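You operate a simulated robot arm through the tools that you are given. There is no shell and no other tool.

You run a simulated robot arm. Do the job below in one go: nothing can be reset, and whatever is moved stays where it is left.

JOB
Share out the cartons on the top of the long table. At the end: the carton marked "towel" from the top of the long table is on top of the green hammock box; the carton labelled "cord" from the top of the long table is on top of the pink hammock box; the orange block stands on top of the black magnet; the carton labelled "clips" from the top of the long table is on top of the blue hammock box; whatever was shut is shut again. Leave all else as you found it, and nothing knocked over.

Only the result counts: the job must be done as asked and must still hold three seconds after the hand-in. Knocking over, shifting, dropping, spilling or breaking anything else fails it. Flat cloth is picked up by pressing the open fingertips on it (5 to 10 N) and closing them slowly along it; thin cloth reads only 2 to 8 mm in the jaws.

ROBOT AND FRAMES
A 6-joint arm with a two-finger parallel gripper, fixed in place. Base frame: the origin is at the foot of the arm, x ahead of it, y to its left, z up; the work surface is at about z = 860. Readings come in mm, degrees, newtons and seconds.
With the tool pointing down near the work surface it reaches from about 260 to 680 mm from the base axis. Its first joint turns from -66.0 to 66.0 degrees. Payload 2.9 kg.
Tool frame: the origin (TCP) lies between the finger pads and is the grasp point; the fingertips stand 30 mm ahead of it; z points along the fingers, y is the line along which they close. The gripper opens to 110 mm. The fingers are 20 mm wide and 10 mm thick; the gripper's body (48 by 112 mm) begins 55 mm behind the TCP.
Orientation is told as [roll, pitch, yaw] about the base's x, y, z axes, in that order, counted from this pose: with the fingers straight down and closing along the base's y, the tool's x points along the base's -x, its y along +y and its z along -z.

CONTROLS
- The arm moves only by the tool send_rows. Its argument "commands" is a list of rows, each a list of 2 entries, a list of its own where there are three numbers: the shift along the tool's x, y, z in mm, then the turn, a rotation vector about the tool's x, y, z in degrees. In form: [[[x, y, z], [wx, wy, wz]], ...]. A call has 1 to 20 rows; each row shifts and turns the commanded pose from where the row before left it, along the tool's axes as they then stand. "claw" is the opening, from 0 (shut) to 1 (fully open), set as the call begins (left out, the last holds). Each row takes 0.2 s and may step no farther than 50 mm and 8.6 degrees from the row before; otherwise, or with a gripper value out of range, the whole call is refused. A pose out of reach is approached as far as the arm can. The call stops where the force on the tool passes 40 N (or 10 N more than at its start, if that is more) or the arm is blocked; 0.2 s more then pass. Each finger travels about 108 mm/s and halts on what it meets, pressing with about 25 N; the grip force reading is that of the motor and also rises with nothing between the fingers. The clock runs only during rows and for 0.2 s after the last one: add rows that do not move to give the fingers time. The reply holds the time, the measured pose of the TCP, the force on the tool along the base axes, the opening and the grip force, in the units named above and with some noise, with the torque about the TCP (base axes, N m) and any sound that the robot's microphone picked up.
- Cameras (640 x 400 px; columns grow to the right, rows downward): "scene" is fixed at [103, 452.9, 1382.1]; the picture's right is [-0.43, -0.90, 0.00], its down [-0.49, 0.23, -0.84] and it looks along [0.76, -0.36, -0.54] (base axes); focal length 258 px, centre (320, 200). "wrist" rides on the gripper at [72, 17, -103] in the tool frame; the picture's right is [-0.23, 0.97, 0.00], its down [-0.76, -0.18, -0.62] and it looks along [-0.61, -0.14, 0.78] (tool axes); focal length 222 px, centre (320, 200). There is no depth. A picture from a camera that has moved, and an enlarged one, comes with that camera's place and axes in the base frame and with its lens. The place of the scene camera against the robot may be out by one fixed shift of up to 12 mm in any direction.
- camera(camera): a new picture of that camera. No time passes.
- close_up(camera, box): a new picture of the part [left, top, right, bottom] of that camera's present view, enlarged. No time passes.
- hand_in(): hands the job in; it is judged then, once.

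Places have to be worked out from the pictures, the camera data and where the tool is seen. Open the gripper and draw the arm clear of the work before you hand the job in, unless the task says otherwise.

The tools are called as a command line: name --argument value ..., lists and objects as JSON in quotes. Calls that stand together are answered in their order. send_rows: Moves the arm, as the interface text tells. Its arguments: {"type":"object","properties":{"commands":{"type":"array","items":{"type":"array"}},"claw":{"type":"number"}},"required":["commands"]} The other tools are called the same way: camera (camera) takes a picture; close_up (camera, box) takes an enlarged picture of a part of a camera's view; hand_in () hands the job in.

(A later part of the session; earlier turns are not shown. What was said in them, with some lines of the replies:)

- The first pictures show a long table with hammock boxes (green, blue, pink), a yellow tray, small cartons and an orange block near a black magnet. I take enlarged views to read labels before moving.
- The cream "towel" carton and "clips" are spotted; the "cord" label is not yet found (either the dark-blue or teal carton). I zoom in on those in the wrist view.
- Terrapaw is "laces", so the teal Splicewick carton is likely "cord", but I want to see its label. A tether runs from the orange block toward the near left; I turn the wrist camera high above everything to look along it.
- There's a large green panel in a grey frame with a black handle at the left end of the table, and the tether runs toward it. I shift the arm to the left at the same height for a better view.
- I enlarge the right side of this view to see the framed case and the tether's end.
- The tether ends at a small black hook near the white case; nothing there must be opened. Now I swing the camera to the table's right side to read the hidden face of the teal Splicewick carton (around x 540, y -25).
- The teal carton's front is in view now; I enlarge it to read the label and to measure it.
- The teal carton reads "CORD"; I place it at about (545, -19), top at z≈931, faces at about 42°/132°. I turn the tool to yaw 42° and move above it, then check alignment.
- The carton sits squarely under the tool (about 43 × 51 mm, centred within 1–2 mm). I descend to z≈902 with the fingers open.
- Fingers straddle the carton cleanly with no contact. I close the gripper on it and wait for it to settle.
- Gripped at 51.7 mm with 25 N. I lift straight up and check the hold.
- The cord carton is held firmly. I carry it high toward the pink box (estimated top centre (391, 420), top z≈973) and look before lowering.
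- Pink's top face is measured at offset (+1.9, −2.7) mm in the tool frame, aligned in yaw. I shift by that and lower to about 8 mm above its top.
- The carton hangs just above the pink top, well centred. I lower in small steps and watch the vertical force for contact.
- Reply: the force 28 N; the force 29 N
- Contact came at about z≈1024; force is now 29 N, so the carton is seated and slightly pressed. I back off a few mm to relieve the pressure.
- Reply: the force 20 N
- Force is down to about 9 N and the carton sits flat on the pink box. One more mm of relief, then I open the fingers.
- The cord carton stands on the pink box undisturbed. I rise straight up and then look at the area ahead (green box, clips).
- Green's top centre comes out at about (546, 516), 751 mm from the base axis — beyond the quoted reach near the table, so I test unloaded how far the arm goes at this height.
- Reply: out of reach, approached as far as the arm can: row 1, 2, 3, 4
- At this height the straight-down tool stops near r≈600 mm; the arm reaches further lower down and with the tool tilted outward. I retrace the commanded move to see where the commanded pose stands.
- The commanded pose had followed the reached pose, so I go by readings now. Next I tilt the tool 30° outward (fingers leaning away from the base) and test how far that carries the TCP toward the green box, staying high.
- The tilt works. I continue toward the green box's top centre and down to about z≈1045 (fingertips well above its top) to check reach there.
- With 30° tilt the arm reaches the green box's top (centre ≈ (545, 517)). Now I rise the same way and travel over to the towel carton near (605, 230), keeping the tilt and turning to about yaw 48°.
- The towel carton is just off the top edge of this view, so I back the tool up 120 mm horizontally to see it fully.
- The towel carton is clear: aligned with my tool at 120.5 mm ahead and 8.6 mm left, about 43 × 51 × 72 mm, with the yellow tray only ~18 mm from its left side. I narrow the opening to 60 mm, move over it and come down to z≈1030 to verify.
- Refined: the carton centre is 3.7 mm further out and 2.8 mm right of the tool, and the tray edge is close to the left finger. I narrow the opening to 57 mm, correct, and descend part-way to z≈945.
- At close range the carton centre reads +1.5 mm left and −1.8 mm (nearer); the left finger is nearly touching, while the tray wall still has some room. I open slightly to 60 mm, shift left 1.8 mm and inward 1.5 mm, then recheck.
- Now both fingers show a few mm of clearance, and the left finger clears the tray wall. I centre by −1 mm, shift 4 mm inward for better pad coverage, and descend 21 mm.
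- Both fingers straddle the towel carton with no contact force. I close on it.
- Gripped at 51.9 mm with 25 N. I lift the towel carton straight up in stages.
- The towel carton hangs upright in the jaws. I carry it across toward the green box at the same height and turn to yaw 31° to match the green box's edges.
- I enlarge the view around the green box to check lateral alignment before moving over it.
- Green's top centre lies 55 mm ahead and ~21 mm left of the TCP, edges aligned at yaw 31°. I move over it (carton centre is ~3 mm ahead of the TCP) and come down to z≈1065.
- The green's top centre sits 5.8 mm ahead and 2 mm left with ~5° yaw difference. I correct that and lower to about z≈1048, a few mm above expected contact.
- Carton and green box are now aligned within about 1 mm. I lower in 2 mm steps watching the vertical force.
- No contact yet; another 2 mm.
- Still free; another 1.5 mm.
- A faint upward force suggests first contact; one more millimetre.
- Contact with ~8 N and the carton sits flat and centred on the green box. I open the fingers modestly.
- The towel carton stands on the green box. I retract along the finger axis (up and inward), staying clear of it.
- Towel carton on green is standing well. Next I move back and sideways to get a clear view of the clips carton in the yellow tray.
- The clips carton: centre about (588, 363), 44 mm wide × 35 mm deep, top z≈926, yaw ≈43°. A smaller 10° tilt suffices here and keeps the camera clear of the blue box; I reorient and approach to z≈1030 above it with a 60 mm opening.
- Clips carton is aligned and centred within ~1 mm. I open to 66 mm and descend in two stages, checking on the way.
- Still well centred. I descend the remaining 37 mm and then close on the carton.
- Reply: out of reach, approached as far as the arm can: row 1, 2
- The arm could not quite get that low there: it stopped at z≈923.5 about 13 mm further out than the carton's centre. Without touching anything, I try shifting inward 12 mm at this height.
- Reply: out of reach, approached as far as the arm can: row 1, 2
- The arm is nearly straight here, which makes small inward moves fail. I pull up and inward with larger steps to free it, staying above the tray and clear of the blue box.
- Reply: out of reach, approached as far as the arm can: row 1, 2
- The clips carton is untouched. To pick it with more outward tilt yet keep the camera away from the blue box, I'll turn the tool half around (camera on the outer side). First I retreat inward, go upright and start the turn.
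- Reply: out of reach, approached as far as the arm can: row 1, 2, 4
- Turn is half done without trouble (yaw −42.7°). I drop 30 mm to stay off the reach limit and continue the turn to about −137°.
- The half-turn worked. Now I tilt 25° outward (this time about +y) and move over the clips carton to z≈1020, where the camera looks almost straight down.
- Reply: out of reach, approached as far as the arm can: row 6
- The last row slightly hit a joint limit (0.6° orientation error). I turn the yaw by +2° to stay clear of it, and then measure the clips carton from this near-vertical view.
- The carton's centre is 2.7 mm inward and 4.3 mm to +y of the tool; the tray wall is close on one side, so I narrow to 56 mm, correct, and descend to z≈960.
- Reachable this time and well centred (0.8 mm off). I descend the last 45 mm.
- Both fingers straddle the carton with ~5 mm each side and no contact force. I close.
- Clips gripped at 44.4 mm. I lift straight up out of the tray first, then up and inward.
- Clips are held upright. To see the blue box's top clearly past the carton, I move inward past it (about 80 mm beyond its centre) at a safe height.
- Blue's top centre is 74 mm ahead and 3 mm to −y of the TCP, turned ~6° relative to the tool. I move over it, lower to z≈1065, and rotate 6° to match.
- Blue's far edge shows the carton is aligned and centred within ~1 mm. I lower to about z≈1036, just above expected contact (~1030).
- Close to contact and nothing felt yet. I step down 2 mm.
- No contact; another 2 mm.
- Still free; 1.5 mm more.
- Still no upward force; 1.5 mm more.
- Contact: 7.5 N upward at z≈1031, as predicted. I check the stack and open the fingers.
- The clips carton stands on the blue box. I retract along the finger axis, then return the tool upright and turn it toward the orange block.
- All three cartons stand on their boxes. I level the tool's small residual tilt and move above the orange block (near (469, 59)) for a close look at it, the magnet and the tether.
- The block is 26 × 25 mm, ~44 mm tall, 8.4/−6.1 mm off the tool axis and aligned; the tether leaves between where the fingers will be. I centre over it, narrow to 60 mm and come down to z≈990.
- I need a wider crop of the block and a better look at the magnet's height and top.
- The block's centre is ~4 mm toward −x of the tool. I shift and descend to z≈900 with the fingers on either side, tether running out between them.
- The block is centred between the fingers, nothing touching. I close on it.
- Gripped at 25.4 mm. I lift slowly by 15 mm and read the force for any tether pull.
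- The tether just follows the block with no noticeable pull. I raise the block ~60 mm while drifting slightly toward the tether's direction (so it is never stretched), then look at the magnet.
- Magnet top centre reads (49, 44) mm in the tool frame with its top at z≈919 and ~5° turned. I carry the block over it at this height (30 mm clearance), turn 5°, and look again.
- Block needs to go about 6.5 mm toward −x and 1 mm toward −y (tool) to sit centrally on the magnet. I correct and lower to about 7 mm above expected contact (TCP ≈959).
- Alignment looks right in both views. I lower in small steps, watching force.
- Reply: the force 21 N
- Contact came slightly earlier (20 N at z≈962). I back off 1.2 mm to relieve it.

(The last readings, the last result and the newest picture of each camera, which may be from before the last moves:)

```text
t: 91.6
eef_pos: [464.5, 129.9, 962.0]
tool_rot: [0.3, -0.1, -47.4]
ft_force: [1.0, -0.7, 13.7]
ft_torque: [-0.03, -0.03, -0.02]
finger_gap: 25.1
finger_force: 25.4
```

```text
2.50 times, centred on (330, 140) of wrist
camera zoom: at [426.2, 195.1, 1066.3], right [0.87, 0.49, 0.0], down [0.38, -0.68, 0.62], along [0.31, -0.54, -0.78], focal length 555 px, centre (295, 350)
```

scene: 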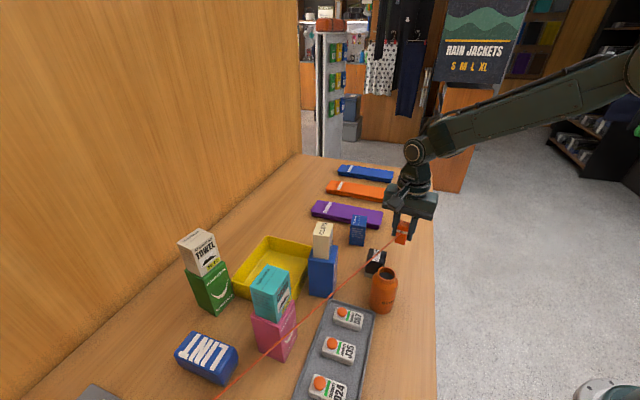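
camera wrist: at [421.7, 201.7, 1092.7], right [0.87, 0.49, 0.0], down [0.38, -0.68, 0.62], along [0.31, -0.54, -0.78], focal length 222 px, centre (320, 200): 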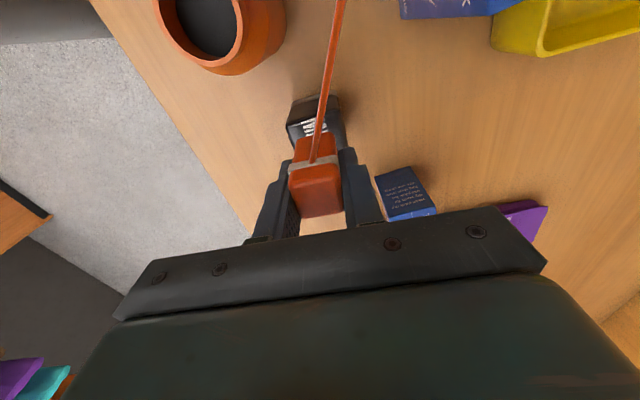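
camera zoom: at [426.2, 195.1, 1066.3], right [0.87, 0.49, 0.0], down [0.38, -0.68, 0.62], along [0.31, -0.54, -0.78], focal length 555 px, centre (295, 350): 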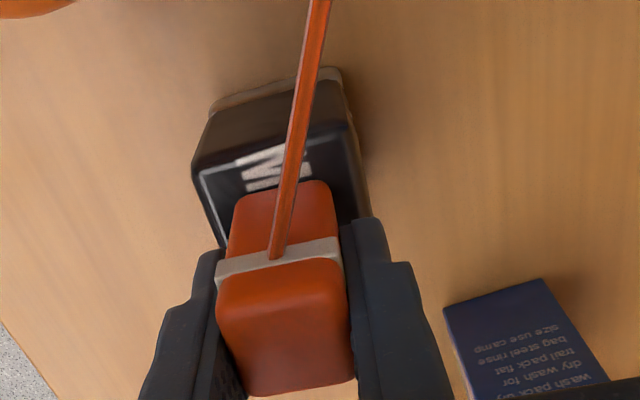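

Force is still 14 N; I relieve another 0.9 mm, then open only slightly to see that the block stands by itself.

send_rows --commands '[[[0, 0, -0.9], [0, 0, 0]], [[0, 0, 0], [0, 0, 0]]]'

send_rows --commands '[[[0, 0, 0], [0, 0, 0]], [[0, 0, 0], [0, 0, 0]], [[0, 0, 0], [0, 0, 0]]]' --claw 0.3

close_up --camera "wrist" --box '[250, 60, 410, 220]'

close_up --camera "scene" --box '[355, 210, 415, 285]'

```text
t: 92.2
eef_pos: [463.3, 129.4, 962.2]
tool_rot: [0.0, 0.1, -47.4]
ft_force: [0.7, 0.5, 1.3]
ft_torque: [-0.03, -0.02, 0.0]
finger_gap: 25.4
finger_force: 24.9
```

```text
t: 93.0
eef_pos: [462.9, 130.4, 962.9]
tool_rot: [0.1, 0.0, -47.3]
ft_force: [0.0, 0.3, 0.5]
ft_torque: [0.03, 0.04, 0.0]
finger_gap: 33.0
finger_force: 0.1
```

```text
2.50 times, centred on (330, 140) of wrist
camera zoom: at [426.0, 195.0, 1067.4], right [0.87, 0.49, 0.0], down [0.38, -0.68, 0.62], along [0.31, -0.54, -0.78], focal length 555 px, centre (295, 350)
```

zoom: 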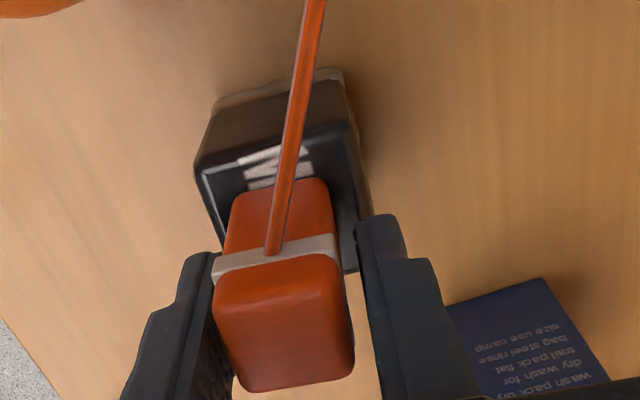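

```text
5.33 times, centred on (385, 248) of scene
camera zoom: at [103.0, 452.9, 1382.1], right [-0.43, -0.9, 0.0], down [-0.49, 0.23, -0.84], along [0.76, -0.36, -0.54], focal length 1375 px, centre (-27, -53)
```

zoom: 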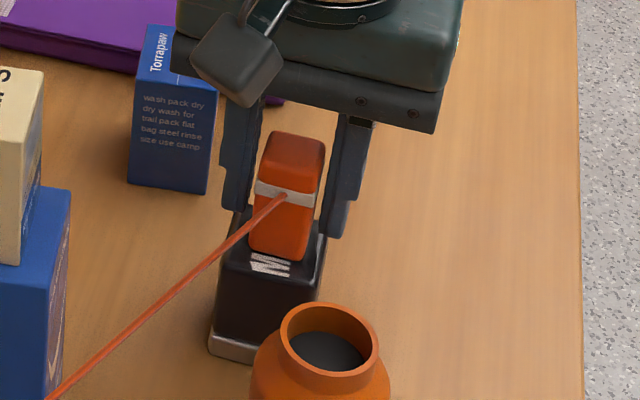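

The block stands on its own between slightly opened fingers. I wait a moment, open further, and compare.

send_rows --commands '[[[0, 0, 0], [0, 0, 0]], [[0, 0, 0], [0, 0, 0]], [[0, 0, 0], [0, 0, 0]], [[0, 0, 0], [0, 0, 0]], [[0, 0, 0], [0, 0, 0]]]' --claw 0.55

close_up --camera "wrist" --box '[250, 60, 410, 220]'

close_up --camera "scene" --box '[355, 210, 415, 285]'

```text
t: 94.2
eef_pos: [463.3, 129.6, 963.1]
tool_rot: [0.0, 0.0, -47.4]
ft_force: [-0.6, -0.5, 0.9]
ft_torque: [0.01, -0.01, -0.02]
finger_gap: 60.6
finger_force: 0.0
```

```text
2.50 times, centred on (330, 140) of wrist
camera zoom: at [426.0, 195.0, 1067.4], right [0.87, 0.49, 0.0], down [0.38, -0.68, 0.62], along [0.31, -0.54, -0.78], focal length 555 px, centre (295, 350)
```

zoom: 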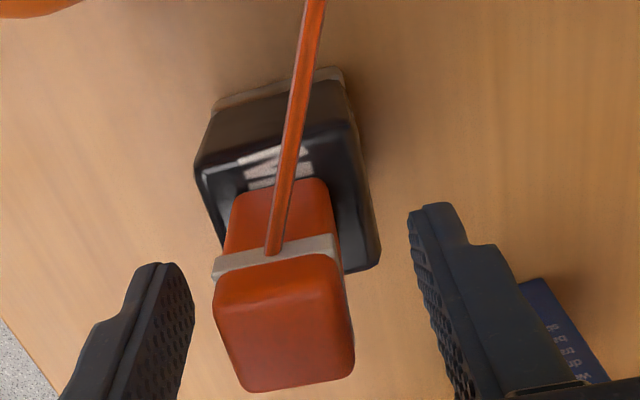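

```text
5.33 times, centred on (385, 248) of scene
camera zoom: at [103.0, 452.9, 1382.1], right [-0.43, -0.9, 0.0], down [-0.49, 0.23, -0.84], along [0.76, -0.36, -0.54], focal length 1375 px, centre (-27, -53)
```

zoom: 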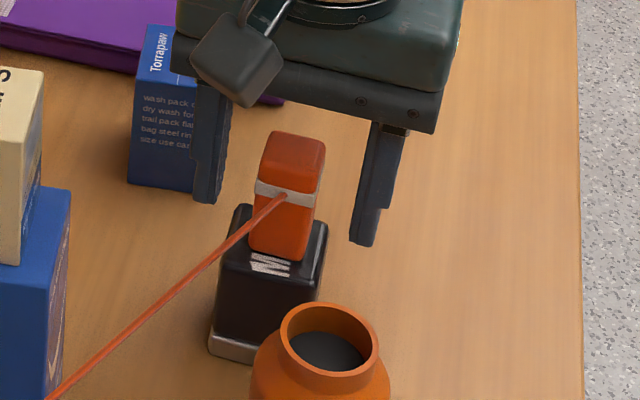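

The block stands stably and centred on the magnet. I rise straight up, clear of the work.

send_rows --commands '[[[0, 0, -10], [0, 0, 0]], [[0, 0, -25], [0, 0, 0]], [[0, 0, -40], [0, 0, 0]], [[0, 0, -45], [0, 0, 0]], [[0, 0, -45], [0, 0, 0]], [[0, 0, -45], [0, 0, 0]], [[0, 0, -30], [0, 0, 0]], [[0, 0, 0], [0, 0, 0]]]'

camera --camera "scene"

camera --camera "wrist"

```text
t: 96.0
eef_pos: [461.8, 129.3, 1204.5]
tool_rot: [0.2, 0.0, -47.3]
ft_force: [-0.2, -0.1, 0.9]
ft_torque: [0.02, 0.02, -0.03]
finger_gap: 60.6
finger_force: 0.1
```

```text
taken
```

scene: 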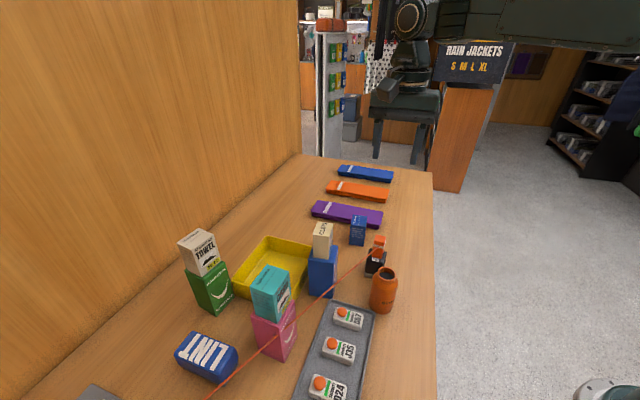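

```text
taken
camera wrist: at [425.5, 193.6, 1308.1], right [0.87, 0.49, 0.0], down [0.38, -0.68, 0.62], along [0.31, -0.54, -0.78], focal length 222 px, centre (320, 200)
```

wrist: 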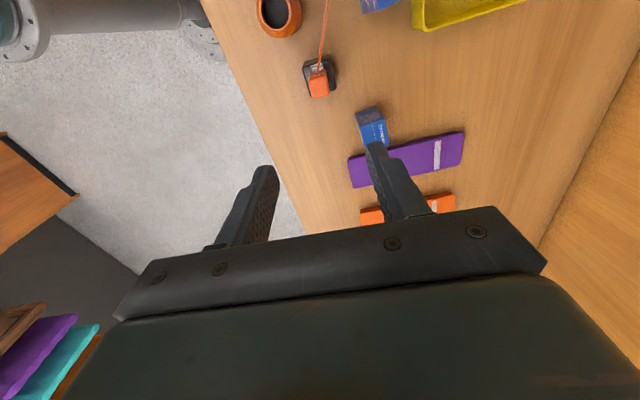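

Everything stands as intended. I open the gripper fully, pull back a little toward the base, and take final close-ups of every stack.

send_rows --commands '[[[20, -30, 0], [0, 0, 0]], [[20, -30, 0], [0, 0, 0]], [[0, 0, 0], [0, 0, 0]], [[0, 0, 0], [0, 0, 0]], [[0, 0, 0], [0, 0, 0]]]' --claw 1

close_up --camera "scene" --box '[160, 210, 320, 390]'

close_up --camera "scene" --box '[290, 200, 420, 320]'

close_up --camera "scene" --box '[170, 280, 440, 400]'

```text
t: 97.2
eef_pos: [391.6, 117.7, 1201.3]
tool_rot: [0.0, -0.1, -47.4]
ft_force: [0.4, 0.3, 0.4]
ft_torque: [-0.04, 0.02, 0.02]
finger_gap: 110.2
finger_force: 0.0
```

```text
2.22 times, centred on (240, 300) of scene
camera zoom: at [103.0, 452.9, 1382.1], right [-0.43, -0.9, 0.0], down [-0.49, 0.23, -0.84], along [0.76, -0.36, -0.54], focal length 573 px, centre (498, -22)
```

zoom: 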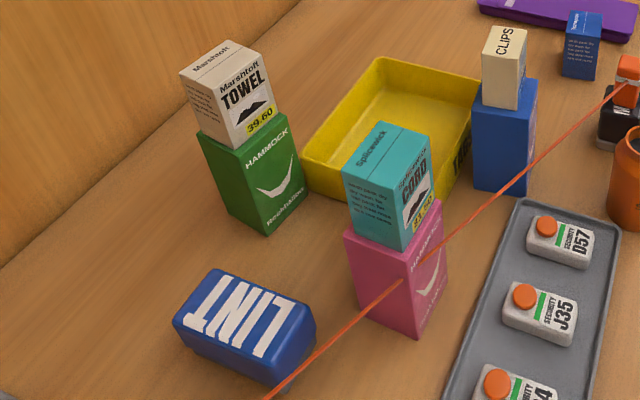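

```text
3.33 times, centred on (355, 260) of scene
camera zoom: at [103.0, 452.9, 1382.1], right [-0.43, -0.9, 0.0], down [-0.49, 0.23, -0.84], along [0.76, -0.36, -0.54], focal length 859 px, centre (203, 0)
```

zoom: 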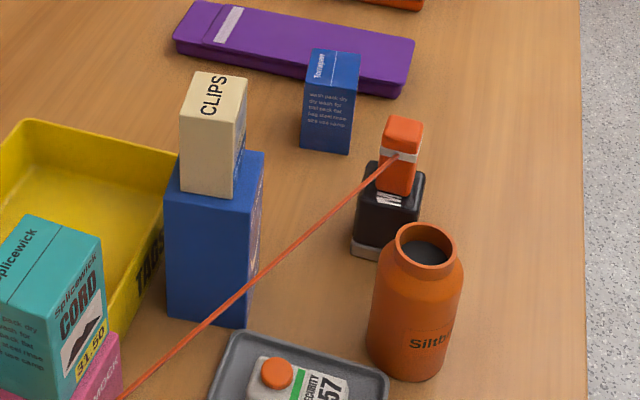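

```text
2.37 times, centred on (305, 340) of scene
camera zoom: at [103.0, 452.9, 1382.1], right [-0.43, -0.9, 0.0], down [-0.49, 0.23, -0.84], along [0.76, -0.36, -0.54], focal length 611 px, centre (356, -132)
```

zoom: 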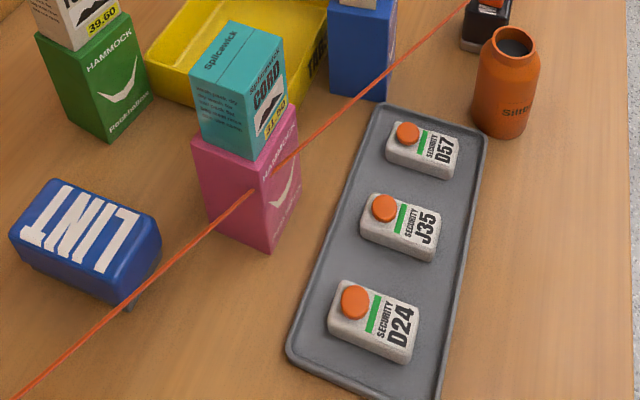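

All targets are met: towel on green, cord on pink, clips on blue, the orange block standing on the magnet. Everything else is where it was, and the arm is clear with the gripper open, so I hand the job in.

hand_in

```text
The job is handed in.
```

The job is handed in. In the last pictures all four items stood where you asked:

- **Towel:** the carton stands on top of the green hammock box.
- **Cord:** the carton stands on top of the pink hammock box.
- **Clips:** the carton stands on top of the blue hammock box.
- **Orange block:** it stands on top of the black magnet.

I opened nothing, so there was nothing to shut again. In the final views, nothing else on the table looked moved or knocked over. The arm was drawn up clear of the work with the gripper fully open.

The orange block is tied to a long cord that runs off past the pink box. With the block on the magnet, that cord now appears to pass through the front corner of the pink box. I felt no pull from the cord while moving the block. Neither the block nor the pink box had moved in the last pictures.
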